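You operate a simulated robot arm through the tools that you are given. There is no shell and no other tool. Be economical: measure what you need, move in short steps, check, and stop when the job is done.

Carry out the task below with a simulated robot arm. There is one attempt and no reset: what you move stays moved.

Task
Swap the clogged grey filter for the green one and start the suction unit.
Fine: grey filter onto the scrap bench; filter drawer shut and slide gate open before one press of the key. Set down upright: grey filter, green filter.

Only the result counts: the job must be done as asked and must still hold three seconds after the hand-in. Knocking over, shifting, dropping, spilling or breaking anything else fails it.

Robot
A 6-joint arm with a two-finger parallel gripper on a trunk, on a base that drives. Base frame: it is fixed to the floor where the robot stands at the start and does not move with it; the origin is under the middle of the robot, x ahead of it, y to its left, z up. Units: mm, degrees, N and s.
With the tool pointing down near the work surface it reaches from about 280 to 800 mm from the robot's upright axis, wherever it stands. Its first joint turns from -166.0 to 166.0 degrees. Places, roughly: filter drawer [600, 0, 600]; hose run [-900, 900, 800]; inside of the filter drawer [600, 0, 600]; scrap bench [700, -1600, 900]; slide gate [600, 100, 900]; suction display [800, 0, 1000]; suction key [600, -100, 900]; suction unit [700, 0, 500]. Payload 3.91 kg.
The tool frame sits at the grasp point between the pads (the TCP): z along the fingers, y along the line on which they close. The tips reach 30 mm beyond it. The gripper opens to 110 mm. The fingers are 20 mm wide and 10 mm thick; the gripper's body (48 by 112 mm) begins 55 mm behind the TCP.
Orientation is told as [roll, pitch, yaw] about the base's x, y, z axes, in that order, counted from this pose: with the fingers straight down and closing along the base's y, the tool's x points along the base's -x, its y along +y and its z along -z.

Tools
- The arm moves only by the tool move_arm. Its argument "targets" is a list of rows, each an object of numbers (a shift or turn left out is 0, a gripper value left out holds the last): "wx", "wy", "wz": the turn, a rotation vector about the tool's x, y, z in degrees; "x", "y", "z": the shift along the tool's x, y, z in mm; "grip": the gripper command, from -1 (shut) to 1 (fully open), values between in proportion. In form: [{"wx": .., "wy": .., "wz": .., "x": .., "y": .., "z": .., "grip": ..}, ...]. A call has 1 to 20 rows; each row shifts and turns the commanded pose from where the row before left it, along the tool's axes as they then stand. Each row takes 0.2 s and may step no farther than 50 mm and 8.6 degrees from the row before; otherwise, or with a gripper value out of range, the whole call is refused. A pose out of reach is approached as far as the arm can. The call stops where the force on the tool passes 60 N (or 10 N more than at its start, if that is more) or the arm is blocked; 0.2 s more then pass. The fingers move at their own pace (about 45 mm/s each) and stop on an object; they squeeze with about 23 N. The grip force told is the motor's: it shows also when the fingers shut on nothing. Time passes only in rows, and 0.2 s behind the last, so rows that do not move let the fingers close. It gives the time, the measured TCP pose, the force on the tool (base axes), the opening and the grip force at its end, in the units of the frame above (readings bear some noise), with the torque about the TCP (base axes, N m) and any sound that the robot's microphone picked up.
- Cameras (640 x 400 px; columns grow to the right, rows downward): "scene" is now at [1.7, 132.2, 1533.6]; the picture's right is [-0.10, -1.00, 0.00], its down [-0.75, 0.07, -0.65] and it looks along [0.65, -0.06, -0.76] (base axes); focal length 251 px, centre (320, 200). "wrist" rides on the gripper at [77, 7, -114] in the tool frame; the picture's right is [-0.09, 1.00, 0.00], its down [-0.80, -0.07, -0.59] and it looks along [-0.59, -0.05, 0.80] (tool axes); focal length 270 px, centre (320, 200). There is no depth. A picture from a camera that has moved, and an enlarged one, comes with that camera's place and axes in the base frame and with its lens.
- snapshot(camera): a new picture of that camera. It takes no simulated time.
- raise_lower(by): slides the trunk up (or, below 0, down) by that many mm; the arm and the scene camera ride with it, the base frame stays. It gives what a move gives, with no picture.
- steer(legs): drives the robot by 1 to 6 legs, each [ahead, turn to the left] in mm and degrees, along the robot's own axes; the way and the turn of a leg run together, so that a leg with both is an arc; at most 1500 mm and 180 degrees a leg. The arm and the cameras ride along, it lands a little off, and it stops where it bumps. It gives what a move gives.
- turn_head(pan, tilt): turns the head with the scene camera to pan (to the left, within 155 degrees either way) and tilt (down, from -29 to 69), counted from straight ahead of the robot. It gives what a move gives.
- enlarge(camera, box): a new picture of the part [left, top, right, bottom] of that camera's present view, enlarged. It takes no simulated time.
- job_done(): hands the job in; it is judged then, once.

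Go step by step. Nothing tells you exact positions but the pictures and the camera data: compare them with the known pose of the tool, close in by small moves and look again before you grip or let go. The budget is 120 turns and 78 pictures, counting those below and the enlarged ones. Unless the task says otherwise, let go and move clear before handing in, and close with one line.

The tools are called after "Call:" as name(argument=value, ...) on one line, values as JSON. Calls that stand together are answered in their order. move_arm: Moves the arm, as the interface text tells. Its arguments: {"type":"object","properties":{"targets":{"type":"array"}},"required":["targets"]} The other tools are called the same way: raise_lower (by) slides the trunk up or down; steer (legs) drives the base; turn_head (pan, tilt) turns the head that bears the scene camera; snapshot (camera) takes a picture; enlarge (camera, box) takes an enlarged picture of a part of a camera's view; job_done () hands the job in.

At the start:

```text
time: 0.0
tool_pos: [486.0, 121.0, 1167.7]
tcp_rot: [-0.1, 0.0, 0.3]
contact_force: [-0.3, -0.1, 0.3]
torque: [-0.02, -0.01, -0.01]
width: 110.2
grasp_force: 0.1
trunk travel left (down, up): [-500.0, 110.0]
robot x, y, heading: [-3.0, -12.4, 0.0]
head pan, tilt: [-5.5, 49.3]
```

scene: 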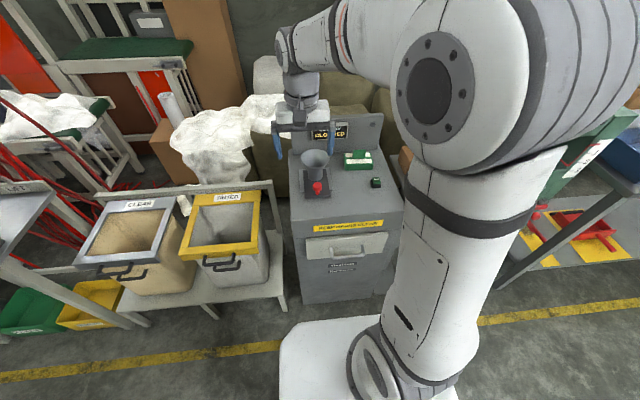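
wrist: 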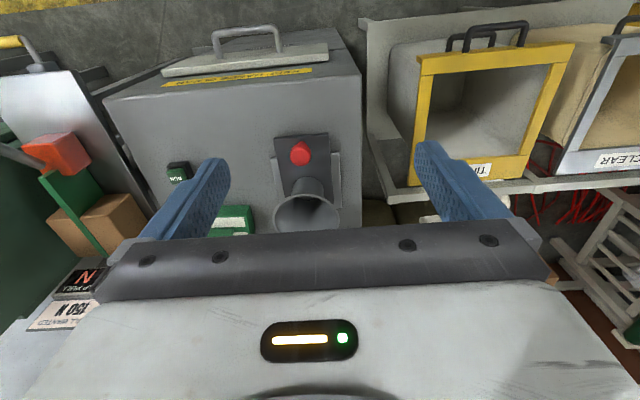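

I see the suction unit ahead, with the drawer in front, and the red-handled gate and the key on top. A closer look comes next.

Call:
enlarge(camera="scene", box=[260, 90, 420, 310])

Call:
enlarge(camera="wrist", box=[90, 10, 390, 250])

Call:
turn_head(pan=-70, tilt=35)

Call:
snapshot(camera="scene")

```text
1.82 times, centred on (340, 200) of scene
camera zoom: at [1.7, 132.2, 1533.6], right [-0.1, -1.0, 0.0], down [-0.75, 0.07, -0.65], along [0.65, -0.06, -0.76], focal length 456 px, centre (284, 200)
```

zoom: 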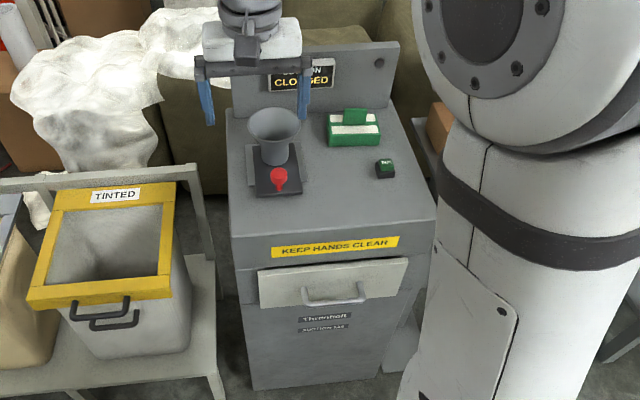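

```text
1.67 times, centred on (240, 130) of wrist
camera zoom: at [407.8, 126.8, 1282.9], right [0.08, 1.0, 0.0], down [0.8, -0.07, 0.59], along [0.59, -0.05, -0.8], focal length 450 px, centre (453, 317)
```

zoom: 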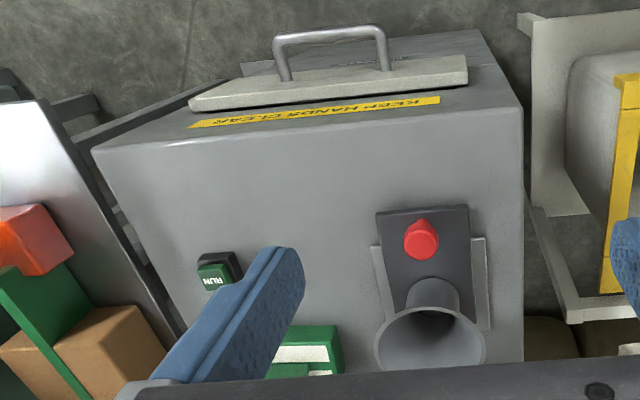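

```text
time: 1.4
tool_pos: [485.2, 120.4, 1167.4]
tcp_rot: [0.1, 0.0, 0.1]
contact_force: [-0.1, 1.1, 0.2]
torque: [-0.03, 0.03, 0.0]
width: 110.1
grasp_force: 0.0
trunk travel left (down, up): [-500.0, 110.0]
robot x, y, heading: [-0.4, -14.3, -0.0]
head pan, tilt: [-70.0, 35.0]
```

```text
73 pictures are left
camera scene: at [-45.5, 56.9, 1554.3], right [-0.94, -0.34, 0.0], down [-0.2, 0.54, -0.82], along [0.28, -0.77, -0.57], focal length 251 px, centre (320, 200)
```

scene: 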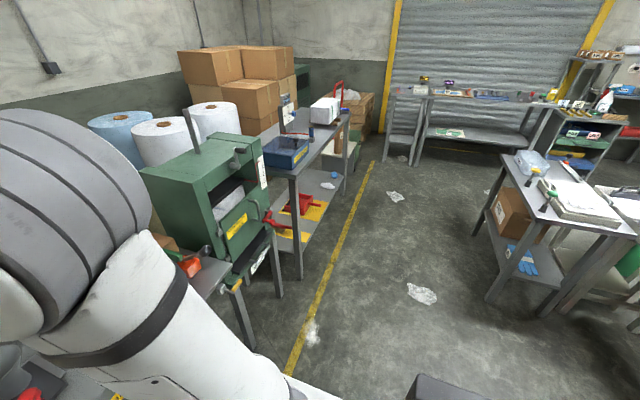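

The scrap bench seems to be the one with the blue crate. I'll enlarge it and then look back at the unit.

Call:
enlarge(camera="scene", box=[240, 80, 360, 180])

Call:
turn_head(pan=0, tilt=55)

Call:
enlarge(camera="scene", box=[230, 30, 430, 250])

```text
4.00 times, centred on (300, 130) of scene
camera zoom: at [-45.5, 56.9, 1554.3], right [-0.94, -0.34, 0.0], down [-0.2, 0.54, -0.82], along [0.28, -0.77, -0.57], focal length 1004 px, centre (400, 480)
```

zoom: 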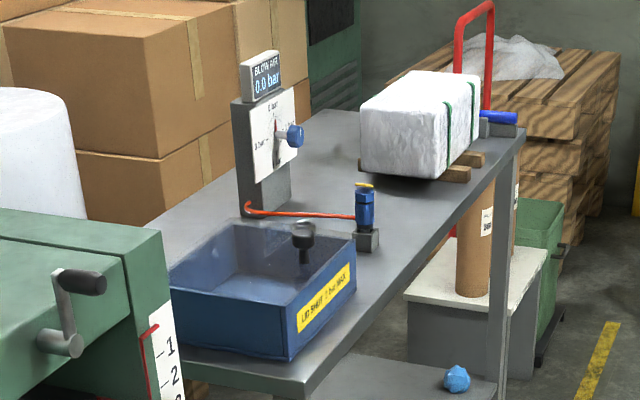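

```text
time: 2.8
tool_pos: [485.2, 119.6, 1167.7]
tcp_rot: [0.0, 0.1, 0.1]
contact_force: [-0.4, 0.4, -0.6]
torque: [0.02, 0.0, 0.01]
width: 110.1
grasp_force: 0.0
trunk travel left (down, up): [-500.0, 110.0]
robot x, y, heading: [2.3, -10.8, -0.2]
head pan, tilt: [0.0, 55.0]
```

```text
1.82 times, centred on (330, 140) of scene
camera zoom: at [-3.5, 139.6, 1526.1], right [0.0, -1.0, 0.0], down [-0.82, 0.0, -0.57], along [0.57, 0.0, -0.82], focal length 456 px, centre (302, 309)
```

zoom: 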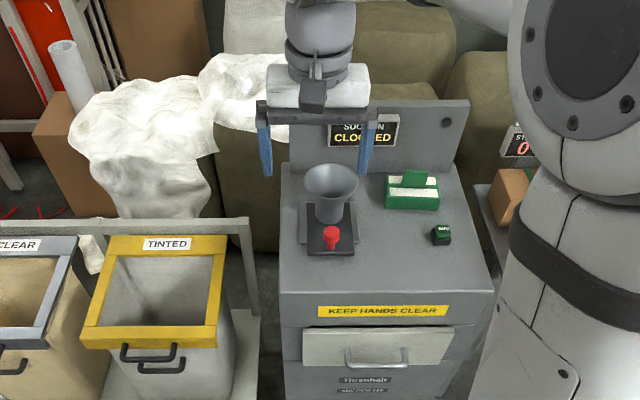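

The unit front is near x≈500, its top near z≈863, and the drawer handle near (437,-11,715). The long bench is the scrap bench. I want room to open the drawer, so I check behind me first.

Call:
turn_head(pan=-140, tilt=40)

Call:
snapshot(camera="scene")

Call:
turn_head(pan=140, tilt=40)

Call:
snapshot(camera="scene")

```text
time: 5.0
tool_pos: [485.5, 120.7, 1166.7]
tcp_rot: [0.0, 0.1, 0.3]
contact_force: [-0.1, 0.0, 0.9]
torque: [0.01, 0.02, 0.01]
width: 109.9
grasp_force: 0.0
trunk travel left (down, up): [-500.0, 110.0]
robot x, y, heading: [1.8, -10.0, 0.0]
head pan, tilt: [-140.0, 40.0]
```

```text
70 pictures are left
camera scene: at [-140.8, 85.1, 1546.8], right [-0.64, 0.77, 0.0], down [0.49, 0.41, -0.77], along [-0.59, -0.49, -0.64], focal length 251 px, centre (320, 200)
```

scene: 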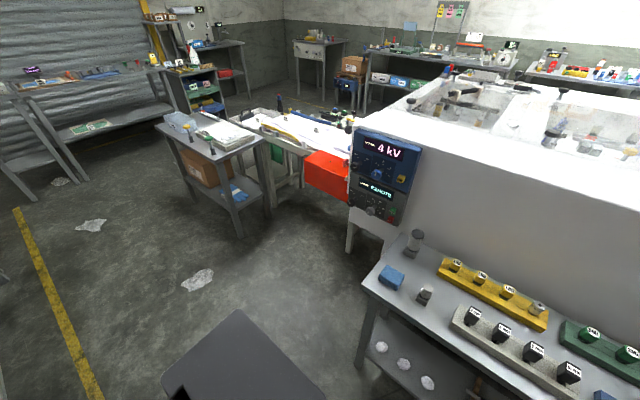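

```text
time: 8.8
tool_pos: [485.3, 120.6, 1166.3]
tcp_rot: [0.0, 0.0, 0.2]
contact_force: [0.4, 0.0, 0.0]
torque: [0.02, 0.0, 0.01]
width: 110.0
grasp_force: 0.1
trunk travel left (down, up): [-500.0, 110.0]
robot x, y, heading: [-1.2, -11.1, 0.1]
head pan, tilt: [140.0, 40.0]
```

```text
69 pictures are left
camera scene: at [-140.7, 194.5, 1546.8], right [0.64, 0.77, 0.0], down [0.49, -0.41, -0.77], along [-0.59, 0.49, -0.64], focal length 251 px, centre (320, 200)
```

scene: 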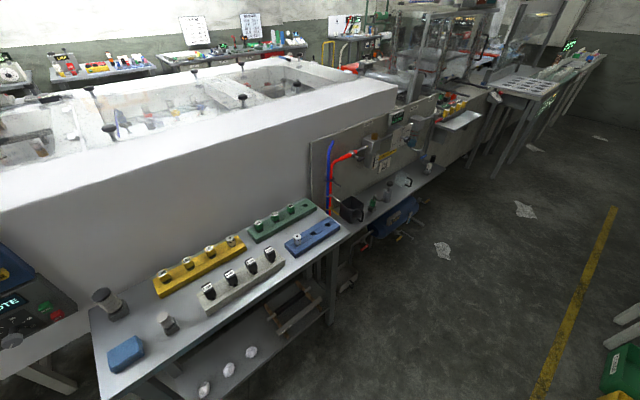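

Behind me a bench edge lies at about x=-560, so I can back off only a little. I'll back up 130 mm, then look at the drawer handle with the wrist camera.

Call:
steer(legs=[[-130, 0]])

Call:
turn_head(pan=0, tilt=50)

Call:
move_arm(targets=[{"y": -45, "z": 30, "x": 20}, {"y": -45, "z": 40, "x": 20}, {"y": -40, "z": 40, "x": 10}, {"z": 40}, {"z": 40}, {"z": 0}])

Call:
snapshot(camera="wrist")

Call:
snapshot(camera="scene")

```text
time: 10.1
tool_pos: [352.9, 122.0, 1167.3]
tcp_rot: [0.0, 0.0, 0.4]
contact_force: [0.1, 0.7, -0.6]
torque: [0.03, -0.05, -0.02]
width: 110.3
grasp_force: 0.0
trunk travel left (down, up): [-500.0, 110.0]
robot x, y, heading: [-132.3, -13.3, -0.1]
head pan, tilt: [140.0, 40.0]
```

```text
time: 12.4
tool_pos: [354.7, 122.4, 1167.3]
tcp_rot: [0.0, -0.1, 0.5]
contact_force: [0.1, 0.0, 0.2]
torque: [0.03, 0.01, 0.0]
width: 109.7
grasp_force: 0.0
trunk travel left (down, up): [-500.0, 110.0]
robot x, y, heading: [-130.3, -9.8, -0.3]
head pan, tilt: [0.0, 50.0]
```

```text
refused: row 1 steps farther than a row can; nothing moved
```

```text
68 pictures are left
camera wrist: at [276.7, 128.3, 1283.0], right [0.08, 1.0, 0.0], down [0.8, -0.06, 0.59], along [0.59, -0.05, -0.8], focal length 270 px, centre (320, 200)
```

wrist: 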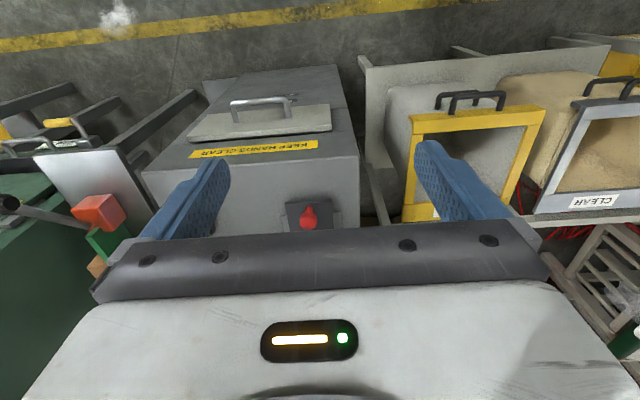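

```text
67 pictures are left
camera scene: at [-129.4, 139.8, 1532.6], right [0.0, -1.0, 0.0], down [-0.77, 0.0, -0.64], along [0.64, 0.0, -0.77], focal length 251 px, centre (320, 200)
```

scene: 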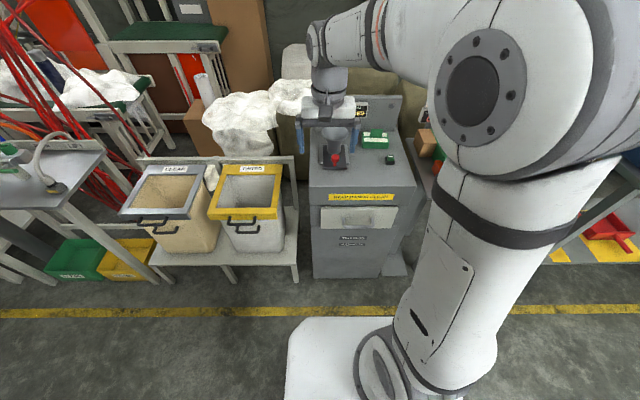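

The handle triangulates to about (452,-24,660). I'll bring the gripper lower in front of the drawer for a closer look.

Call:
move_arm(targets=[{"y": -40, "z": 20}, {"y": -40, "z": 25}, {"y": -40, "z": 25}, {"y": -27, "z": 35}, {"z": 45}, {"z": 45}, {"z": 45}, {"z": 45}, {"grip": -1}, {}, {}, {}])

Call:
snapshot(camera="wrist")

```text
time: 15.0
tool_pos: [355.5, -23.9, 882.5]
tcp_rot: [0.1, -0.1, 0.5]
contact_force: [0.3, 0.3, 0.2]
torque: [-0.03, -0.01, -0.01]
width: 21.1
grasp_force: 0.0
trunk travel left (down, up): [-500.0, 110.0]
robot x, y, heading: [-130.7, -8.0, -0.1]
head pan, tilt: [0.0, 50.0]
```

```text
66 pictures are left
camera wrist: at [277.9, -18.6, 998.6], right [0.08, 1.0, 0.0], down [0.8, -0.06, 0.59], along [0.59, -0.05, -0.8], focal length 270 px, centre (320, 200)
```

wrist: 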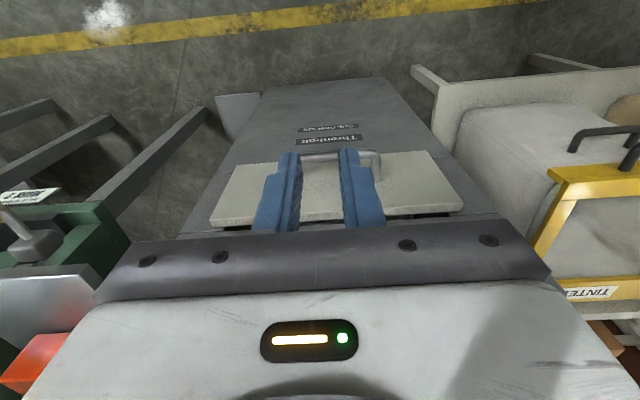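

The handle bar is near (445, y -84..44, 675), about 40 mm off the drawer panel. I tilt the closed fingers 15° and come in above it to hook it.

Call:
move_arm(targets=[{"wy": -7.5, "grip": -1}, {"wy": -7.5}, {"x": -18.5, "z": 35, "y": 1}, {"x": -18.5, "z": 35, "y": 1}, {"x": -18.5, "z": 35, "y": 1}, {"x": -18.5, "z": 35, "y": 1}, {}])

Call:
snapshot(camera="wrist")

Call:
snapshot(camera="scene")

```text
time: 16.6
tool_pos: [464.3, -18.3, 763.7]
tcp_rot: [-0.1, -15.0, 0.6]
contact_force: [0.7, -0.4, -0.6]
torque: [-0.02, 0.0, 0.03]
width: 0.0
grasp_force: 23.2
trunk travel left (down, up): [-500.0, 110.0]
robot x, y, heading: [-129.3, -11.7, -0.2]
head pan, tilt: [0.0, 50.0]
```

```text
65 pictures are left
camera wrist: at [360.1, -12.9, 856.2], right [0.08, 1.0, 0.02], down [0.62, -0.07, 0.78], along [0.78, -0.05, -0.62], focal length 270 px, centre (320, 200)
```

wrist: 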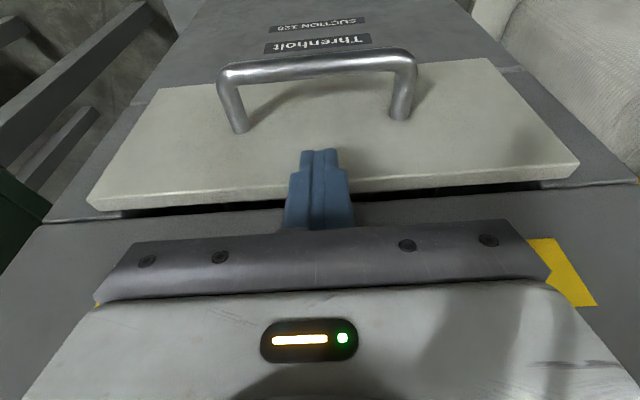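

```text
64 pictures are left
camera scene: at [-129.2, 139.7, 1532.6], right [0.0, -1.0, 0.0], down [-0.77, 0.0, -0.64], along [0.64, 0.0, -0.77], focal length 251 px, centre (320, 200)
```

scene: 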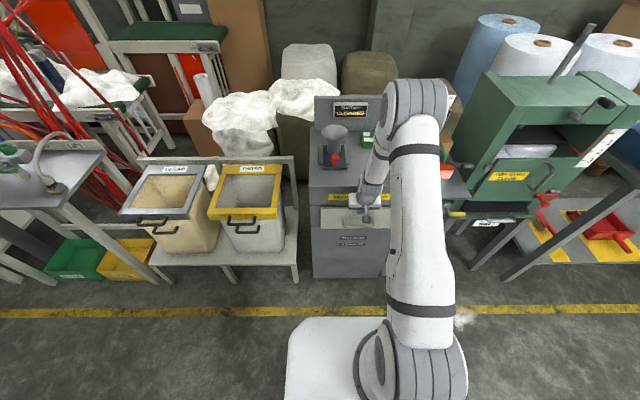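

The bar is at about x=447, z=668 and the panel at x≈490, with my closed fingers at x=464 above the gap. I go straight down into the bow.

Call:
move_arm(targets=[{"x": 7.9, "z": 29.6}, {"x": 7.9, "z": 29.6}, {"x": 7.9, "z": 29.6}, {}])

Call:
snapshot(camera="wrist")

```text
time: 17.6
tool_pos: [464.5, -19.7, 686.3]
tcp_rot: [0.1, -15.0, 0.5]
contact_force: [-0.5, 0.7, 0.8]
torque: [-0.04, 0.0, -0.01]
width: 0.1
grasp_force: 23.7
out of reach, approached as far as the arm can: row 2
trunk travel left (down, up): [-500.0, 110.0]
robot x, y, heading: [-131.7, -10.0, -0.1]
head pan, tilt: [0.0, 50.0]
```

```text
63 pictures are left
camera wrist: at [358.7, -14.0, 778.8], right [0.08, 1.0, 0.02], down [0.62, -0.07, 0.78], along [0.78, -0.05, -0.62], focal length 270 px, centre (320, 200)
```

wrist: 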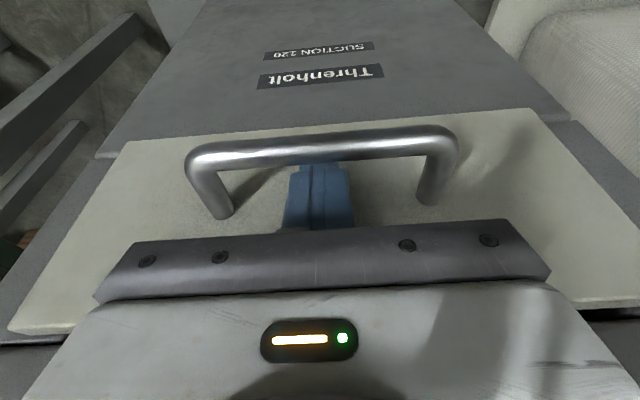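

The fingers are behind the bar, but the arm is at its lower limit. I lower the trunk 15 mm to hook deeper.

Call:
raise_lower(by=-15)

Call:
move_arm(targets=[{"x": 19.3, "z": -5.2}, {"x": 29, "z": -7.8}])

Call:
snapshot(camera="wrist")

```text
time: 18.2
tool_pos: [463.3, -19.7, 675.7]
tcp_rot: [0.0, -15.4, 0.5]
contact_force: [-2.7, -0.6, 26.1]
torque: [0.02, -0.7, 0.03]
width: 0.1
grasp_force: 23.4
trunk travel left (down, up): [-485.0, 125.0]
robot x, y, heading: [-134.6, -10.9, 0.1]
head pan, tilt: [0.0, 50.0]
```

```text
time: 18.8
tool_pos: [411.0, -19.8, 674.0]
tcp_rot: [0.0, -15.3, 0.4]
contact_force: [-1.2, -1.8, 36.0]
torque: [0.73, -0.8, 0.01]
width: 0.0
grasp_force: 23.0
trunk travel left (down, up): [-485.0, 125.0]
robot x, y, heading: [-131.5, -10.2, -0.1]
head pan, tilt: [0.0, 50.0]
```

```text
62 pictures are left
camera wrist: at [305.9, -14.3, 766.7], right [0.08, 1.0, 0.02], down [0.62, -0.07, 0.78], along [0.78, -0.05, -0.62], focal length 270 px, centre (320, 200)
```

wrist: 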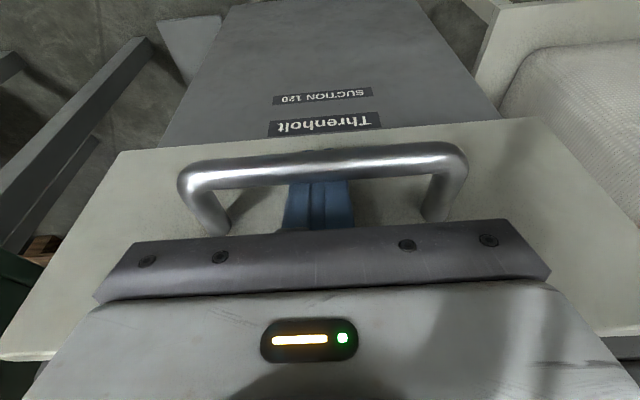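

The drawer is moving, but the gripper body presses down on something. I lift 7 mm and pull on.

Call:
move_arm(targets=[{"x": -1.8, "z": -6.8}, {"x": 29, "z": -7.8}, {"x": 29, "z": -7.8}, {"x": 29, "z": -7.8}, {"x": 29, "z": -7.8}, {}])

Call:
snapshot(camera="scene")

```text
time: 20.2
tool_pos: [293.1, -21.5, 679.5]
tcp_rot: [0.0, -14.9, 0.5]
contact_force: [0.2, -0.4, 0.1]
torque: [-0.02, 0.01, -0.02]
width: 0.1
grasp_force: 23.3
trunk travel left (down, up): [-485.0, 125.0]
robot x, y, heading: [-125.3, -10.8, 0.4]
head pan, tilt: [0.0, 50.0]
```

```text
61 pictures are left
camera scene: at [-129.3, 139.7, 1517.6], right [0.0, -1.0, 0.0], down [-0.77, 0.0, -0.64], along [0.64, 0.0, -0.77], focal length 251 px, centre (320, 200)
```

scene: 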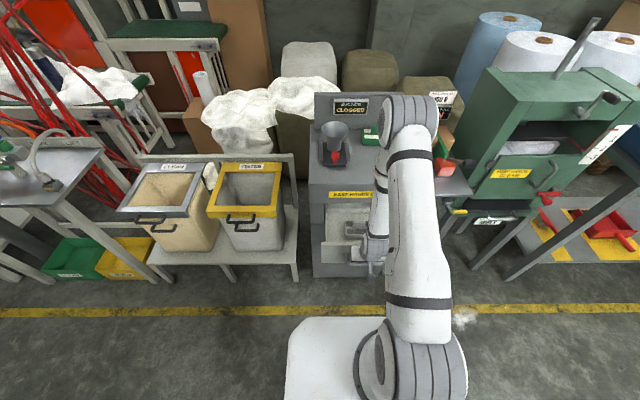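

The drawer is out about 160 mm. I pull further until it meets its stop.

Call:
move_arm(targets=[{"x": 19.3, "z": -5.2}, {"x": 19.3, "z": -5.2}, {"x": 19.3, "z": -5.2}, {"x": 19.3, "z": -5.2}])

Call:
enlarge(camera="scene", box=[290, 80, 450, 290])

```text
time: 21.2
tool_pos: [212.6, -23.1, 678.0]
tcp_rot: [0.0, -14.9, 0.4]
contact_force: [0.0, -0.3, 0.9]
torque: [-0.01, -0.03, 0.03]
width: 0.0
grasp_force: 23.2
trunk travel left (down, up): [-485.0, 125.0]
robot x, y, heading: [-130.3, -10.8, -0.0]
head pan, tilt: [0.0, 50.0]
```

```text
1.90 times, centred on (370, 185) of scene
camera zoom: at [-129.4, 139.7, 1517.6], right [0.0, -1.0, 0.0], down [-0.77, 0.0, -0.64], along [0.64, 0.0, -0.77], focal length 478 px, centre (225, 229)
```

zoom: 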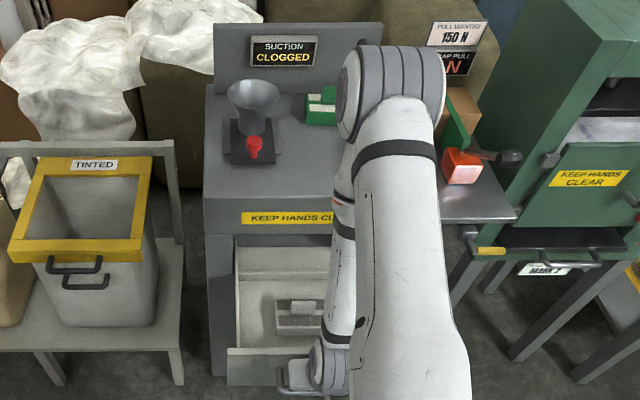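

The drawer is open and the grey filter with its tab is inside. I unhook upward, right the tool and look.

Call:
move_arm(targets=[{"x": -10, "z": 0}, {"x": -10.4, "z": -38.6}, {"x": -10.4, "z": -38.6}, {"x": -10.4, "z": -38.6}, {"x": -10.4, "z": -38.6}, {"x": -5, "z": -25, "wy": 7.5, "grip": 1}, {"wy": 7.5}, {}])

Call:
snapshot(camera="wrist")

Call:
enlarge(camera="scene", box=[290, 80, 450, 290])

```text
time: 23.0
tool_pos: [273.8, -23.1, 846.4]
tcp_rot: [0.0, 0.1, 0.5]
contact_force: [0.1, 0.0, 0.2]
torque: [0.03, 0.02, 0.03]
width: 68.5
grasp_force: 0.0
out of reach, approached as far as the arm can: row 2, 3, 4, 5
trunk travel left (down, up): [-485.0, 125.0]
robot x, y, heading: [-134.4, -10.0, 0.0]
head pan, tilt: [0.0, 50.0]
```

```text
59 pictures are left
camera wrist: at [196.0, -17.6, 963.3], right [0.08, 1.0, 0.0], down [0.8, -0.06, 0.59], along [0.59, -0.05, -0.8], focal length 270 px, centre (320, 200)
```

wrist: 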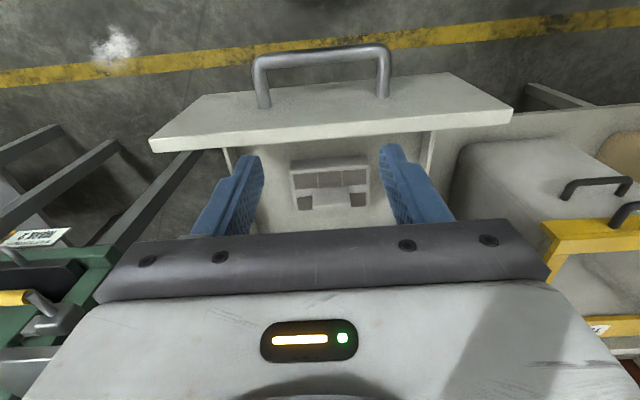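

```text
1.90 times, centred on (370, 185) of scene
camera zoom: at [-129.3, 139.7, 1517.6], right [0.0, -1.0, 0.0], down [-0.77, 0.0, -0.64], along [0.64, 0.0, -0.77], focal length 478 px, centre (225, 229)
```

zoom: 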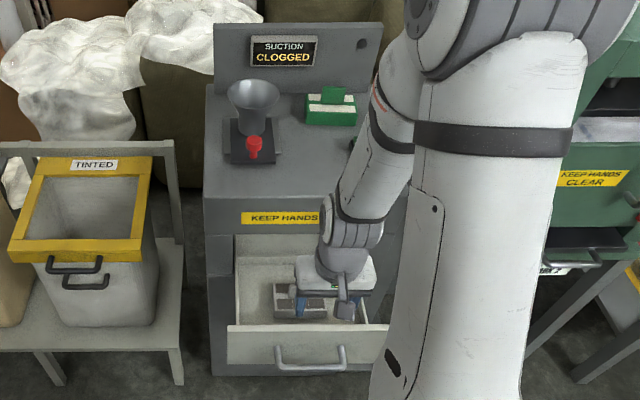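

I see the grey filter in the open drawer; now a closer look at its shape and at the green one.

Call:
enlarge(camera="wrist", box=[210, 80, 450, 230])

Call:
enlarge(camera="scene", box=[350, 110, 420, 155])

```text
2.67 times, centred on (330, 155) of wrist
camera zoom: at [196.0, -17.6, 963.3], right [0.08, 1.0, 0.0], down [0.8, -0.06, 0.59], along [0.59, -0.05, -0.8], focal length 721 px, centre (293, 320)
```

zoom: 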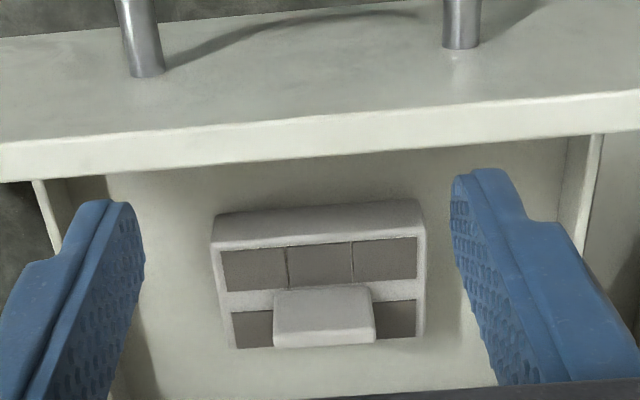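

```text
8.89 times, centred on (385, 132) of scene
camera zoom: at [-129.3, 139.7, 1517.6], right [0.0, -1.0, 0.0], down [-0.77, 0.0, -0.64], along [0.64, 0.0, -0.77], focal length 2231 px, centre (-258, 800)
```

zoom: 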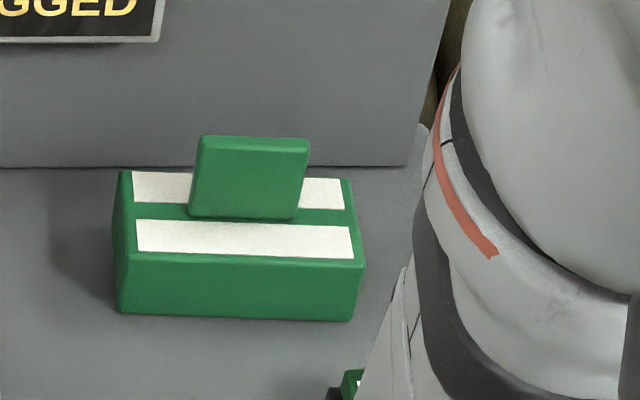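

The filter is about 105×60 mm with a tab standing up along y, near (412,-20,630). I'll move above it and yaw the gripper by 90° so the fingers close on the tab across x.

Call:
move_arm(targets=[{"x": -46}, {"x": -46}, {"x": -46}, {"wz": 8.2, "grip": 0}, {"wz": 8.2}, {"wz": 8.2}, {"wz": 8.2}, {"wz": 8.2}, {"wz": 8.2}, {"wz": 8.2}, {"wz": 8.2}, {"wz": 8.2}, {"wz": 8.2}, {"wz": 8}, {}])

Call:
snapshot(camera="wrist")

```text
time: 26.2
tool_pos: [412.5, -23.6, 846.3]
tcp_rot: [0.0, 0.0, -89.6]
contact_force: [0.3, -0.3, -0.4]
torque: [0.01, 0.0, -0.03]
width: 54.9
grasp_force: 0.1
trunk travel left (down, up): [-485.0, 125.0]
robot x, y, heading: [-128.9, -13.5, -0.0]
head pan, tilt: [0.0, 50.0]
```

```text
55 pictures are left
camera wrist: at [418.4, 53.8, 963.2], right [1.0, -0.08, 0.0], down [-0.07, -0.8, 0.59], along [-0.05, -0.59, -0.8], focal length 270 px, centre (320, 200)
```

wrist: 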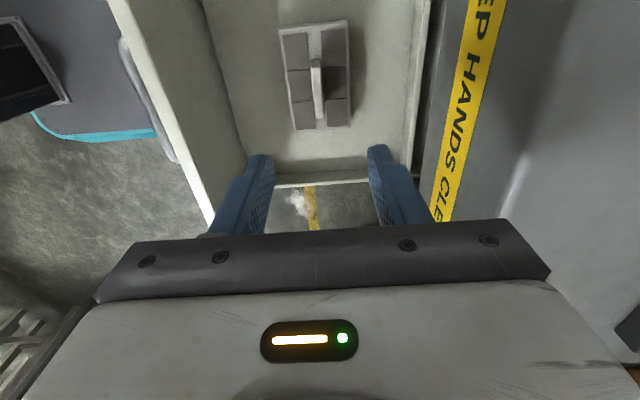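

The tab is straight under the gripper at about (410,-23). I lower the trunk 120 mm and look again.

Call:
raise_lower(by=-120)

Call:
snapshot(camera="wrist")

```text
time: 27.7
tool_pos: [412.5, -23.1, 727.0]
tcp_rot: [0.0, 0.1, -89.5]
contact_force: [0.4, 0.3, 0.6]
torque: [0.0, -0.01, 0.05]
width: 55.0
grasp_force: 0.1
trunk travel left (down, up): [-365.0, 245.0]
robot x, y, heading: [-129.8, -10.6, -0.0]
head pan, tilt: [0.0, 50.0]
```

```text
54 pictures are left
camera wrist: at [418.2, 53.8, 843.3], right [1.0, -0.08, 0.0], down [-0.06, -0.8, 0.59], along [-0.05, -0.59, -0.8], focal length 270 px, centre (320, 200)
```

wrist: 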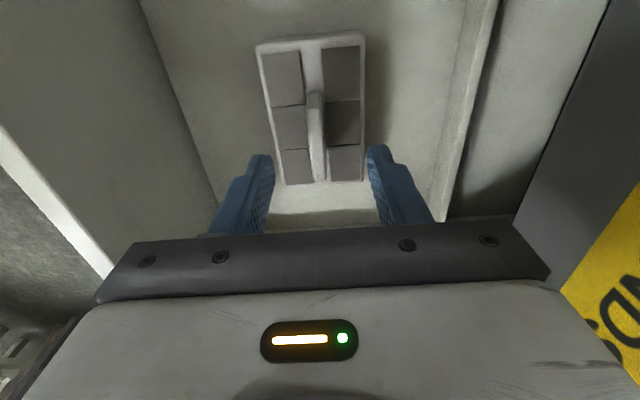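

The frame top is near z=647, the tab top near 690, with its centre at (409,-20). I go down to z≈686 and close on the tab.

Call:
move_arm(targets=[{"x": 4, "y": -3, "z": 20}, {"z": 21}, {"grip": -1}, {}, {}, {}, {}])

Call:
snapshot(camera="wrist")

```text
time: 29.3
tool_pos: [410.4, -19.0, 686.9]
tcp_rot: [0.0, 0.0, -89.5]
contact_force: [0.0, -0.2, 0.2]
torque: [0.04, 0.04, 0.0]
width: 9.7
grasp_force: 23.1
trunk travel left (down, up): [-365.0, 245.0]
robot x, y, heading: [-135.2, -13.3, 0.1]
head pan, tilt: [0.0, 50.0]
```

```text
53 pictures are left
camera wrist: at [416.0, 57.7, 801.9], right [1.0, -0.08, 0.0], down [-0.06, -0.8, 0.59], along [-0.05, -0.59, -0.8], focal length 270 px, centre (320, 200)
```

wrist: 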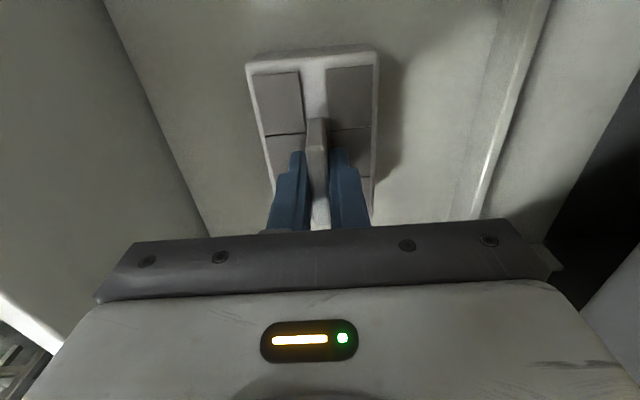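

I hold the tab (9.7 mm). I raise the trunk fully to lift the filter out.

Call:
raise_lower(by=245)

Call:
snapshot(camera="scene")

```text
time: 31.8
tool_pos: [410.8, -19.5, 931.1]
tcp_rot: [0.1, 0.0, -89.5]
contact_force: [0.6, 0.7, -1.3]
torque: [-0.02, 0.0, 0.0]
width: 9.5
grasp_force: 23.0
trunk travel left (down, up): [-610.0, 0.0]
robot x, y, heading: [-129.1, -11.0, -0.0]
head pan, tilt: [0.0, 50.0]
```

```text
52 pictures are left
camera scene: at [-129.0, 139.8, 1642.5], right [0.0, -1.0, 0.0], down [-0.77, 0.0, -0.64], along [0.64, 0.0, -0.77], focal length 251 px, centre (320, 200)
```

scene: 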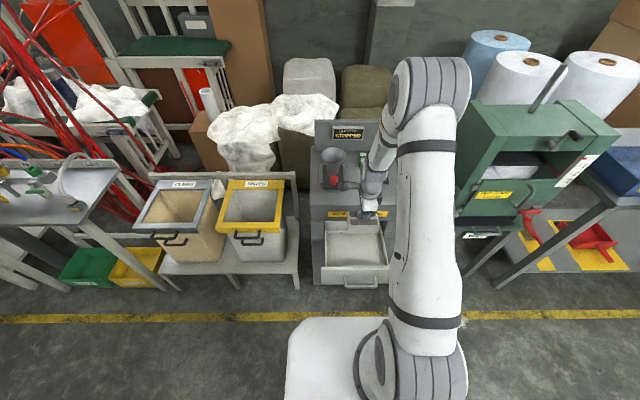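

The grey filter is out and clear. I retract the arm for travel, then check the floor on the way to the scrap bench.

Call:
move_arm(targets=[{"y": -40, "z": -15}, {"y": -40, "z": -20}, {"y": -40, "z": -20}, {"y": -40, "z": -20}, {"y": -40, "z": -20}, {"y": -30, "z": -20}, {}])

Call:
turn_head(pan=-75, tilt=55)

Call:
snapshot(camera="scene")

```text
time: 33.4
tool_pos: [214.7, -20.0, 1053.9]
tcp_rot: [-0.1, 0.0, -89.5]
contact_force: [-0.2, 0.6, -1.0]
torque: [-0.02, 0.02, -0.03]
width: 9.6
grasp_force: 23.3
out of reach, approached as far as the arm can: row 5, 6
trunk travel left (down, up): [-610.0, 0.0]
robot x, y, heading: [-130.0, -10.8, -0.2]
head pan, tilt: [0.0, 50.0]
```

```text
time: 34.9
tool_pos: [213.5, -20.9, 1054.1]
tcp_rot: [-0.1, 0.1, -89.5]
contact_force: [-0.2, 0.3, -1.2]
torque: [-0.03, -0.01, -0.03]
width: 9.6
grasp_force: 22.9
trunk travel left (down, up): [-610.0, 0.0]
robot x, y, heading: [-133.3, -10.3, 0.1]
head pan, tilt: [-75.0, 55.0]
```

```text
51 pictures are left
camera scene: at [-187.6, 70.1, 1636.1], right [-0.97, -0.26, 0.0], down [-0.21, 0.79, -0.57], along [0.15, -0.55, -0.82], focal length 251 px, centre (320, 200)
```

scene: 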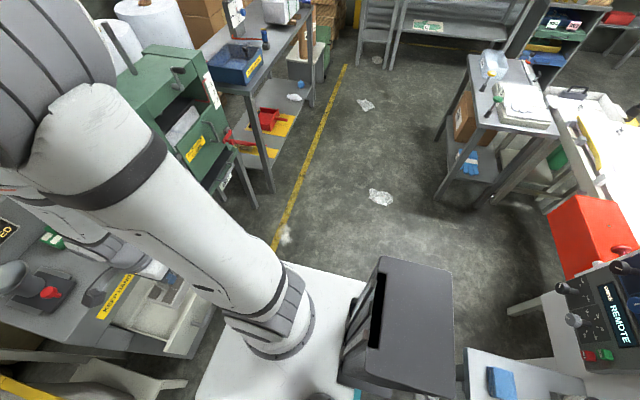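

The aisle is free apart from flat litter, which I'll steer clear of. I go forward 110 mm, turn right 86°, and check.

Call:
steer(legs=[[110, 0], [0, -86]])

Call:
turn_head(pan=0, tilt=50)

Call:
snapshot(camera="scene")

```text
time: 39.7
tool_pos: [-6.6, -357.2, 1054.3]
tcp_rot: [-0.1, 0.0, -175.5]
contact_force: [0.5, 0.2, -2.0]
torque: [0.01, 0.04, 0.0]
width: 9.7
grasp_force: 22.5
trunk travel left (down, up): [-610.0, 0.0]
robot x, y, heading: [-2.1, -8.1, -85.2]
head pan, tilt: [-75.0, 55.0]
```

```text
time: 41.2
tool_pos: [-6.6, -357.7, 1053.7]
tcp_rot: [-0.1, 0.0, -175.3]
contact_force: [1.0, -0.9, -1.7]
torque: [0.0, 0.02, 0.02]
width: 9.7
grasp_force: 23.3
trunk travel left (down, up): [-610.0, 0.0]
robot x, y, heading: [-2.7, -10.1, -85.4]
head pan, tilt: [0.0, 50.0]
```

```text
50 pictures are left
camera scene: at [148.5, 1.3, 1642.6], right [-1.0, -0.08, 0.0], down [-0.06, 0.76, -0.64], along [0.05, -0.64, -0.77], focal length 251 px, centre (320, 200)
```

scene: 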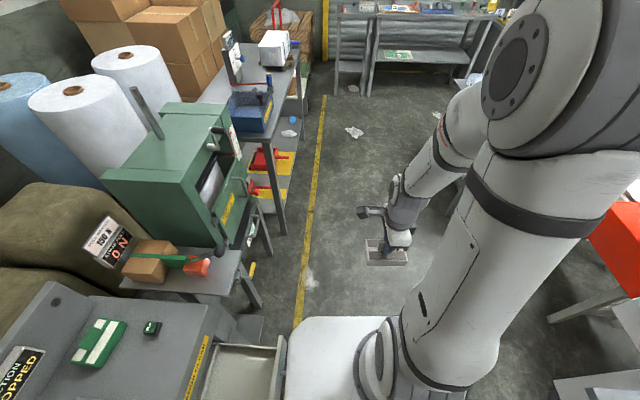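

I'm at (-2,-9), heading about -85°. I drive on in two legs with a slight right correction.

Call:
steer(legs=[[700, -2], [760, 0]])

Call:
turn_head(pan=50, tilt=45)

Call:
snapshot(camera="scene")

```text
time: 48.8
tool_pos: [57.5, -1822.1, 1054.2]
tcp_rot: [-0.2, 0.0, -178.0]
contact_force: [-0.2, 0.1, -1.5]
torque: [0.0, -0.03, 0.01]
width: 9.4
grasp_force: 22.6
trunk travel left (down, up): [-610.0, 0.0]
robot x, y, heading: [77.5, -1476.7, -87.6]
head pan, tilt: [0.0, 50.0]
```

```text
time: 50.0
tool_pos: [58.4, -1821.6, 1053.9]
tcp_rot: [0.0, 0.0, -178.0]
contact_force: [-0.2, 0.5, -1.0]
torque: [0.0, 0.0, -0.02]
width: 9.8
grasp_force: 23.2
trunk travel left (down, up): [-610.0, 0.0]
robot x, y, heading: [77.9, -1476.3, -87.7]
head pan, tilt: [50.0, 45.0]
```

```text
49 pictures are left
camera scene: at [289.6, -1443.1, 1649.5], right [-0.61, -0.79, 0.0], down [-0.56, 0.43, -0.71], along [0.56, -0.43, -0.71], focal length 251 px, centre (320, 200)
```

scene: 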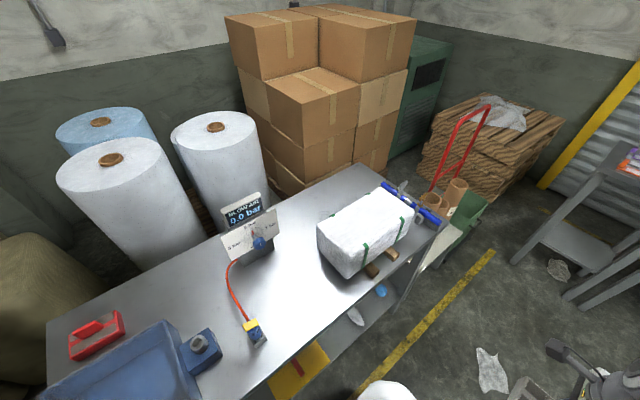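

The scrap bench has free space around (600,-1595), between the valve and the foam block. I turn left to face the bench.

Call:
steer(legs=[[0, 87.6]])

Call:
turn_head(pan=0, tilt=50)

Call:
snapshot(camera="scene")

```text
time: 54.1
tool_pos: [421.2, -1519.4, 1054.6]
tcp_rot: [-0.1, 0.0, -91.5]
contact_force: [0.6, -0.9, -0.9]
torque: [0.04, 0.0, 0.0]
width: 9.7
grasp_force: 23.0
trunk travel left (down, up): [-610.0, 0.0]
robot x, y, heading: [80.6, -1492.5, -1.3]
head pan, tilt: [50.0, 45.0]
```

```text
time: 55.2
tool_pos: [422.0, -1519.0, 1054.2]
tcp_rot: [0.0, 0.0, -91.5]
contact_force: [0.2, 0.7, -1.0]
torque: [-0.02, 0.0, 0.03]
width: 9.9
grasp_force: 23.2
trunk travel left (down, up): [-610.0, 0.0]
robot x, y, heading: [79.9, -1495.4, -1.6]
head pan, tilt: [0.0, 50.0]
```

```text
48 pictures are left
camera scene: at [83.6, -1342.6, 1642.6], right [-0.03, -1.0, 0.0], down [-0.77, 0.02, -0.64], along [0.64, -0.02, -0.77], focal length 251 px, centre (320, 200)
```

scene: 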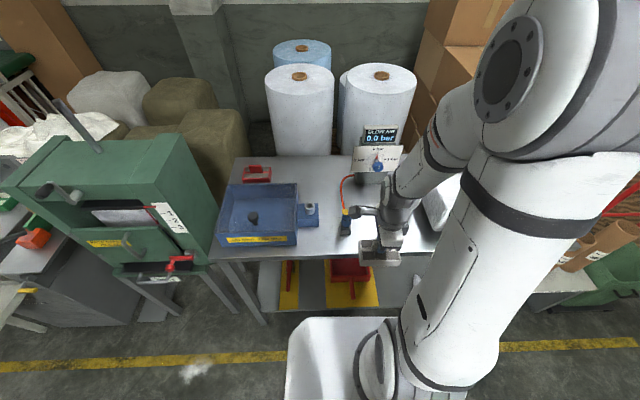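

The valve sits near (582,-1446) and the foam at y≤-1742, so (600,-1600) is free. I move over it and down to z≈1005.

Call:
move_arm(targets=[{"y": 36, "x": -16}, {"y": 36, "x": -16}, {"y": 36, "x": -16}, {"y": 36, "x": -16}, {"y": 34, "x": -17}, {"z": 25}, {"z": 25}, {}])

Call:
snapshot(camera="wrist")

Call:
snapshot(camera="scene")

```text
time: 57.0
tool_pos: [598.4, -1605.1, 1002.3]
tcp_rot: [-0.1, 0.0, -91.6]
contact_force: [0.6, 0.3, -1.3]
torque: [0.0, 0.01, 0.02]
width: 9.8
grasp_force: 22.9
trunk travel left (down, up): [-610.0, 0.0]
robot x, y, heading: [80.0, -1493.8, -1.3]
head pan, tilt: [0.0, 50.0]
```

```text
47 pictures are left
camera wrist: at [606.9, -1527.5, 1118.5], right [0.99, -0.11, 0.0], down [-0.09, -0.8, 0.59], along [-0.07, -0.59, -0.8], focal length 270 px, centre (320, 200)
```

wrist: 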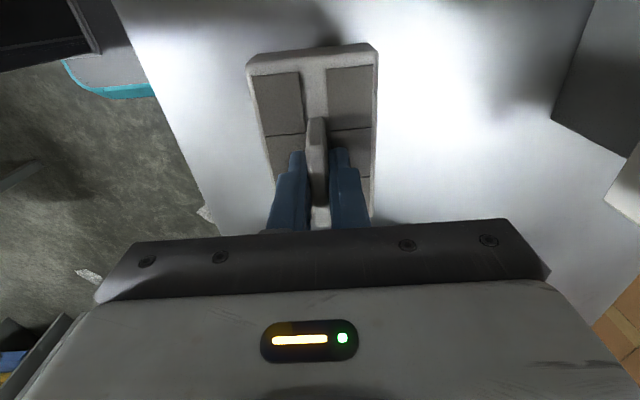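

```text
46 pictures are left
camera scene: at [83.4, -1342.7, 1642.6], right [-0.03, -1.0, 0.0], down [-0.77, 0.02, -0.64], along [0.64, -0.02, -0.77], focal length 251 px, centre (320, 200)
```

scene: 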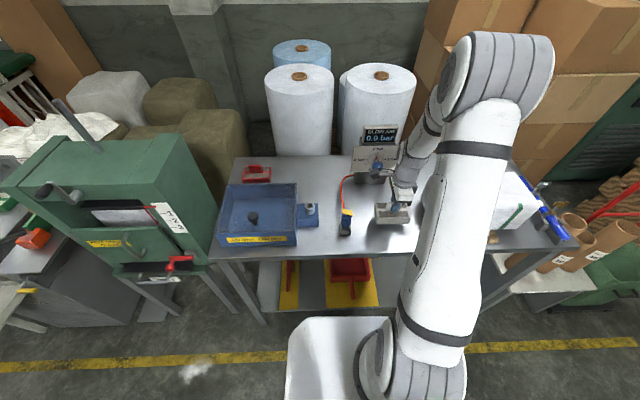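

Clear all round. I lower gently until the filter touches the bench.

Call:
move_arm(targets=[{"z": 6}, {"z": 4}, {"z": 4}, {"z": 3}, {"z": 3}, {}])

```text
time: 58.4
tool_pos: [600.1, -1603.7, 983.7]
tcp_rot: [-0.1, 0.1, -91.4]
contact_force: [0.5, 0.7, -1.8]
torque: [-0.01, 0.02, -0.03]
width: 9.7
grasp_force: 23.6
trunk travel left (down, up): [-610.0, 0.0]
robot x, y, heading: [77.1, -1496.3, -1.6]
head pan, tilt: [0.0, 50.0]
```

Call:
move_arm(targets=[{"z": 3}, {"z": 3}, {"z": 2}, {}])

Call:
enlarge(camera="scene", box=[350, 150, 450, 250])

```text
time: 59.4
tool_pos: [598.3, -1603.5, 976.2]
tcp_rot: [-0.1, 0.1, -91.5]
contact_force: [-0.6, 0.7, -0.7]
torque: [0.02, 0.01, 0.03]
width: 9.6
grasp_force: 23.4
trunk travel left (down, up): [-610.0, 0.0]
robot x, y, heading: [78.3, -1496.1, -1.5]
head pan, tilt: [0.0, 50.0]
```

```text
4.00 times, centred on (400, 200) of scene
camera zoom: at [83.8, -1342.7, 1642.6], right [-0.03, -1.0, 0.0], down [-0.77, 0.02, -0.64], along [0.64, -0.02, -0.77], focal length 1004 px, centre (0, 200)
```

zoom: 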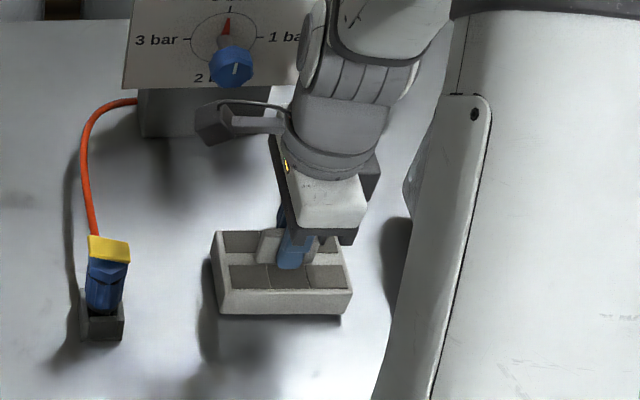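

Still a bit above the surface; going on down.

Call:
move_arm(targets=[{"z": 3}, {"z": 3}, {"z": 3}, {"z": 3}, {"z": 3}, {}])

```text
time: 60.8
tool_pos: [597.3, -1604.1, 963.1]
tcp_rot: [0.2, -0.2, -91.5]
contact_force: [-0.4, -1.6, 39.6]
torque: [0.11, 0.21, 0.01]
width: 9.7
grasp_force: 23.0
trunk travel left (down, up): [-610.0, 0.0]
robot x, y, heading: [77.5, -1493.5, -1.6]
head pan, tilt: [0.0, 50.0]
```

Contact. I ease off 2 mm, open, and lift away.

Call:
move_arm(targets=[{"z": -2}, {}, {"grip": 0}, {}, {}, {}, {"z": -25}, {"z": -40}, {"z": -40}, {}])

Call:
enlarge(camera="scene", box=[350, 150, 450, 250])

```text
time: 63.0
tool_pos: [599.3, -1604.7, 1066.7]
tcp_rot: [-0.2, 0.0, -91.5]
contact_force: [0.1, -0.7, -0.4]
torque: [0.02, 0.0, 0.0]
width: 54.9
grasp_force: 0.1
trunk travel left (down, up): [-610.0, 0.0]
robot x, y, heading: [74.0, -1494.1, -1.3]
head pan, tilt: [0.0, 50.0]
```

```text
4.00 times, centred on (400, 200) of scene
camera zoom: at [84.4, -1342.8, 1642.5], right [-0.03, -1.0, 0.0], down [-0.77, 0.02, -0.64], along [0.64, -0.02, -0.77], focal length 1004 px, centre (0, 200)
```

zoom: 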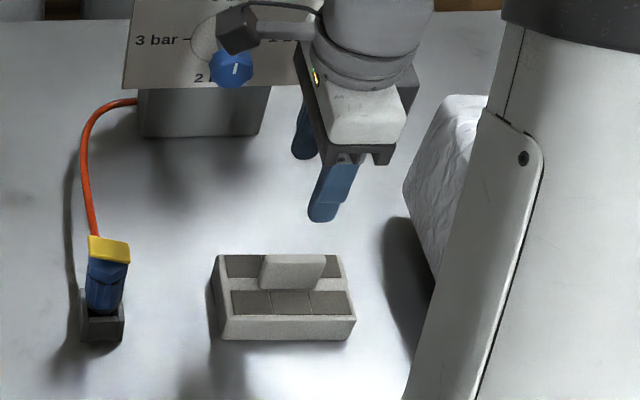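

The grey filter stands upright on the scrap bench. I retract and drive back the same way.

Call:
move_arm(targets=[{"y": -36}, {"y": -36}, {"y": -36}, {"y": -36}, {"y": -34, "x": 20}, {}])

Call:
steer(legs=[[0, -86], [-730, 0], [-750, 0]])

Call:
snapshot(camera="scene")

```text
time: 64.4
tool_pos: [420.7, -1577.6, 1067.1]
tcp_rot: [-0.1, 0.0, -91.5]
contact_force: [-0.8, -0.9, 0.2]
torque: [0.01, 0.0, 0.03]
width: 55.2
grasp_force: 0.1
trunk travel left (down, up): [-610.0, 0.0]
robot x, y, heading: [77.8, -1495.7, -1.4]
head pan, tilt: [0.0, 50.0]
```

```text
time: 75.8
tool_pos: [-48.8, -359.3, 1066.3]
tcp_rot: [0.0, -0.1, -177.7]
contact_force: [-0.3, 0.5, -0.1]
torque: [-0.01, -0.02, 0.0]
width: 55.0
grasp_force: 0.0
trunk travel left (down, up): [-610.0, 0.0]
robot x, y, heading: [14.6, -8.6, -87.7]
head pan, tilt: [0.0, 50.0]
```

```text
43 pictures are left
camera scene: at [163.7, -5.5, 1642.6], right [-1.0, -0.04, 0.0], down [-0.03, 0.77, -0.64], along [0.03, -0.64, -0.77], focal length 251 px, centre (320, 200)
```

scene: 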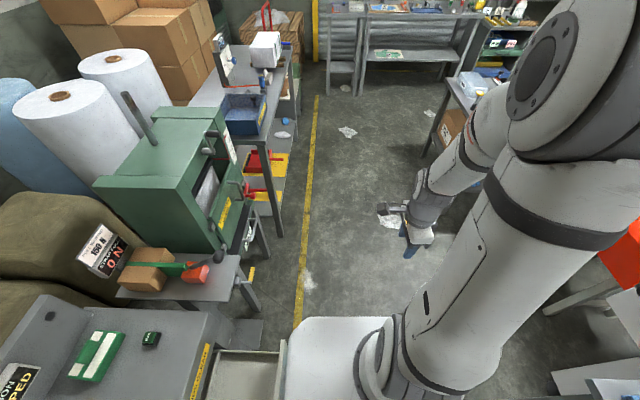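

Back at (15,-9). I turn left to face the unit and look.

Call:
steer(legs=[[0, 86.5]])

Call:
snapshot(camera="scene")

```text
time: 79.8
tool_pos: [356.3, -95.3, 1067.0]
tcp_rot: [-0.1, -0.1, -91.0]
contact_force: [0.2, 0.6, -0.3]
torque: [-0.01, 0.01, 0.04]
width: 54.9
grasp_force: 0.1
trunk travel left (down, up): [-610.0, 0.0]
robot x, y, heading: [12.0, -27.6, -1.4]
head pan, tilt: [0.0, 50.0]
```

```text
42 pictures are left
camera scene: at [17.1, 125.6, 1642.5], right [-0.02, -1.0, 0.0], down [-0.77, 0.01, -0.64], along [0.64, -0.01, -0.77], focal length 251 px, centre (320, 200)
```

scene: 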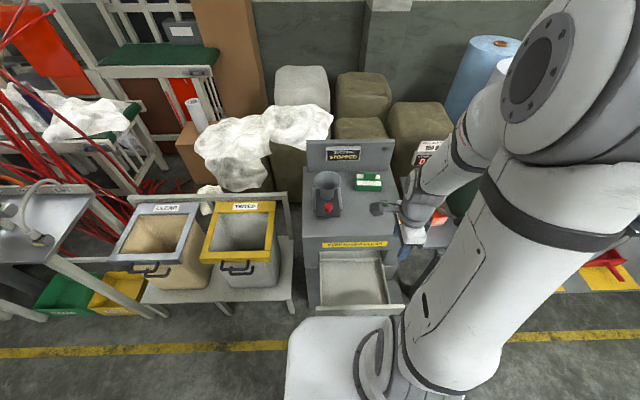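

The green filter is near (715,-80), on top. I move above it and view it with the wrist camera.

Call:
move_arm(targets=[{"y": 46, "x": 3}, {"y": 46, "x": 3}, {"y": 46, "x": 3}, {"y": 46, "x": 3}, {"y": 46, "x": 3}, {"y": 46, "x": 3}, {"y": 40, "x": 3}, {}])

Call:
snapshot(camera="wrist")

```text
time: 81.7
tool_pos: [673.3, -79.7, 1066.7]
tcp_rot: [-0.1, 0.0, -91.0]
contact_force: [-0.9, 0.9, 0.9]
torque: [0.0, 0.02, 0.0]
width: 55.0
grasp_force: 0.0
trunk travel left (down, up): [-610.0, 0.0]
robot x, y, heading: [13.3, -28.8, -0.8]
head pan, tilt: [0.0, 50.0]
```

```text
41 pictures are left
camera wrist: at [680.3, -2.6, 1182.5], right [0.99, -0.11, 0.0], down [-0.08, -0.8, 0.59], along [-0.06, -0.59, -0.8], focal length 270 px, centre (320, 200)
```

wrist: 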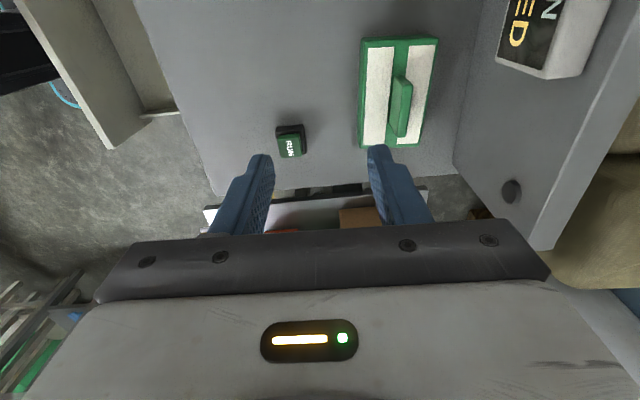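

The green filter's tab is about at (746,-86), its frame top near z=895. I move over it, lower, and re-check.

Call:
move_arm(targets=[{"y": 25, "x": -3}, {"y": 25, "x": -3}, {"y": 23}, {"z": 35}, {"z": 35}, {}])

Call:
snapshot(camera="wrist")

```text
time: 83.0
tool_pos: [746.5, -90.0, 996.4]
tcp_rot: [-0.3, 0.1, -91.0]
contact_force: [0.6, 0.6, 0.9]
torque: [0.01, -0.01, 0.0]
width: 55.2
grasp_force: 0.1
trunk travel left (down, up): [-610.0, 0.0]
robot x, y, heading: [13.6, -26.2, -1.4]
head pan, tilt: [0.0, 50.0]
```

```text
40 pictures are left
camera wrist: at [753.8, -12.7, 1111.4], right [0.99, -0.11, 0.0], down [-0.08, -0.8, 0.59], along [-0.06, -0.59, -0.8], focal length 270 px, centre (320, 200)
```

wrist: 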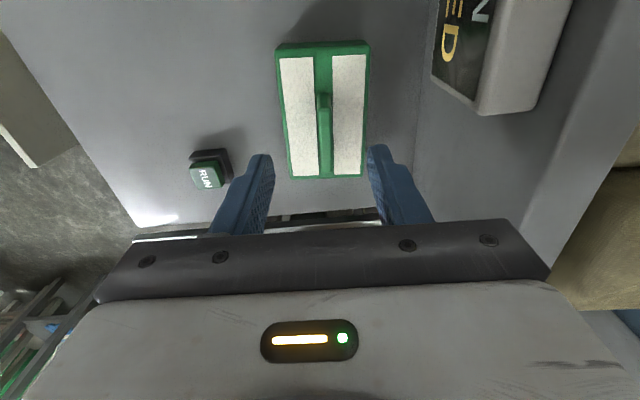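

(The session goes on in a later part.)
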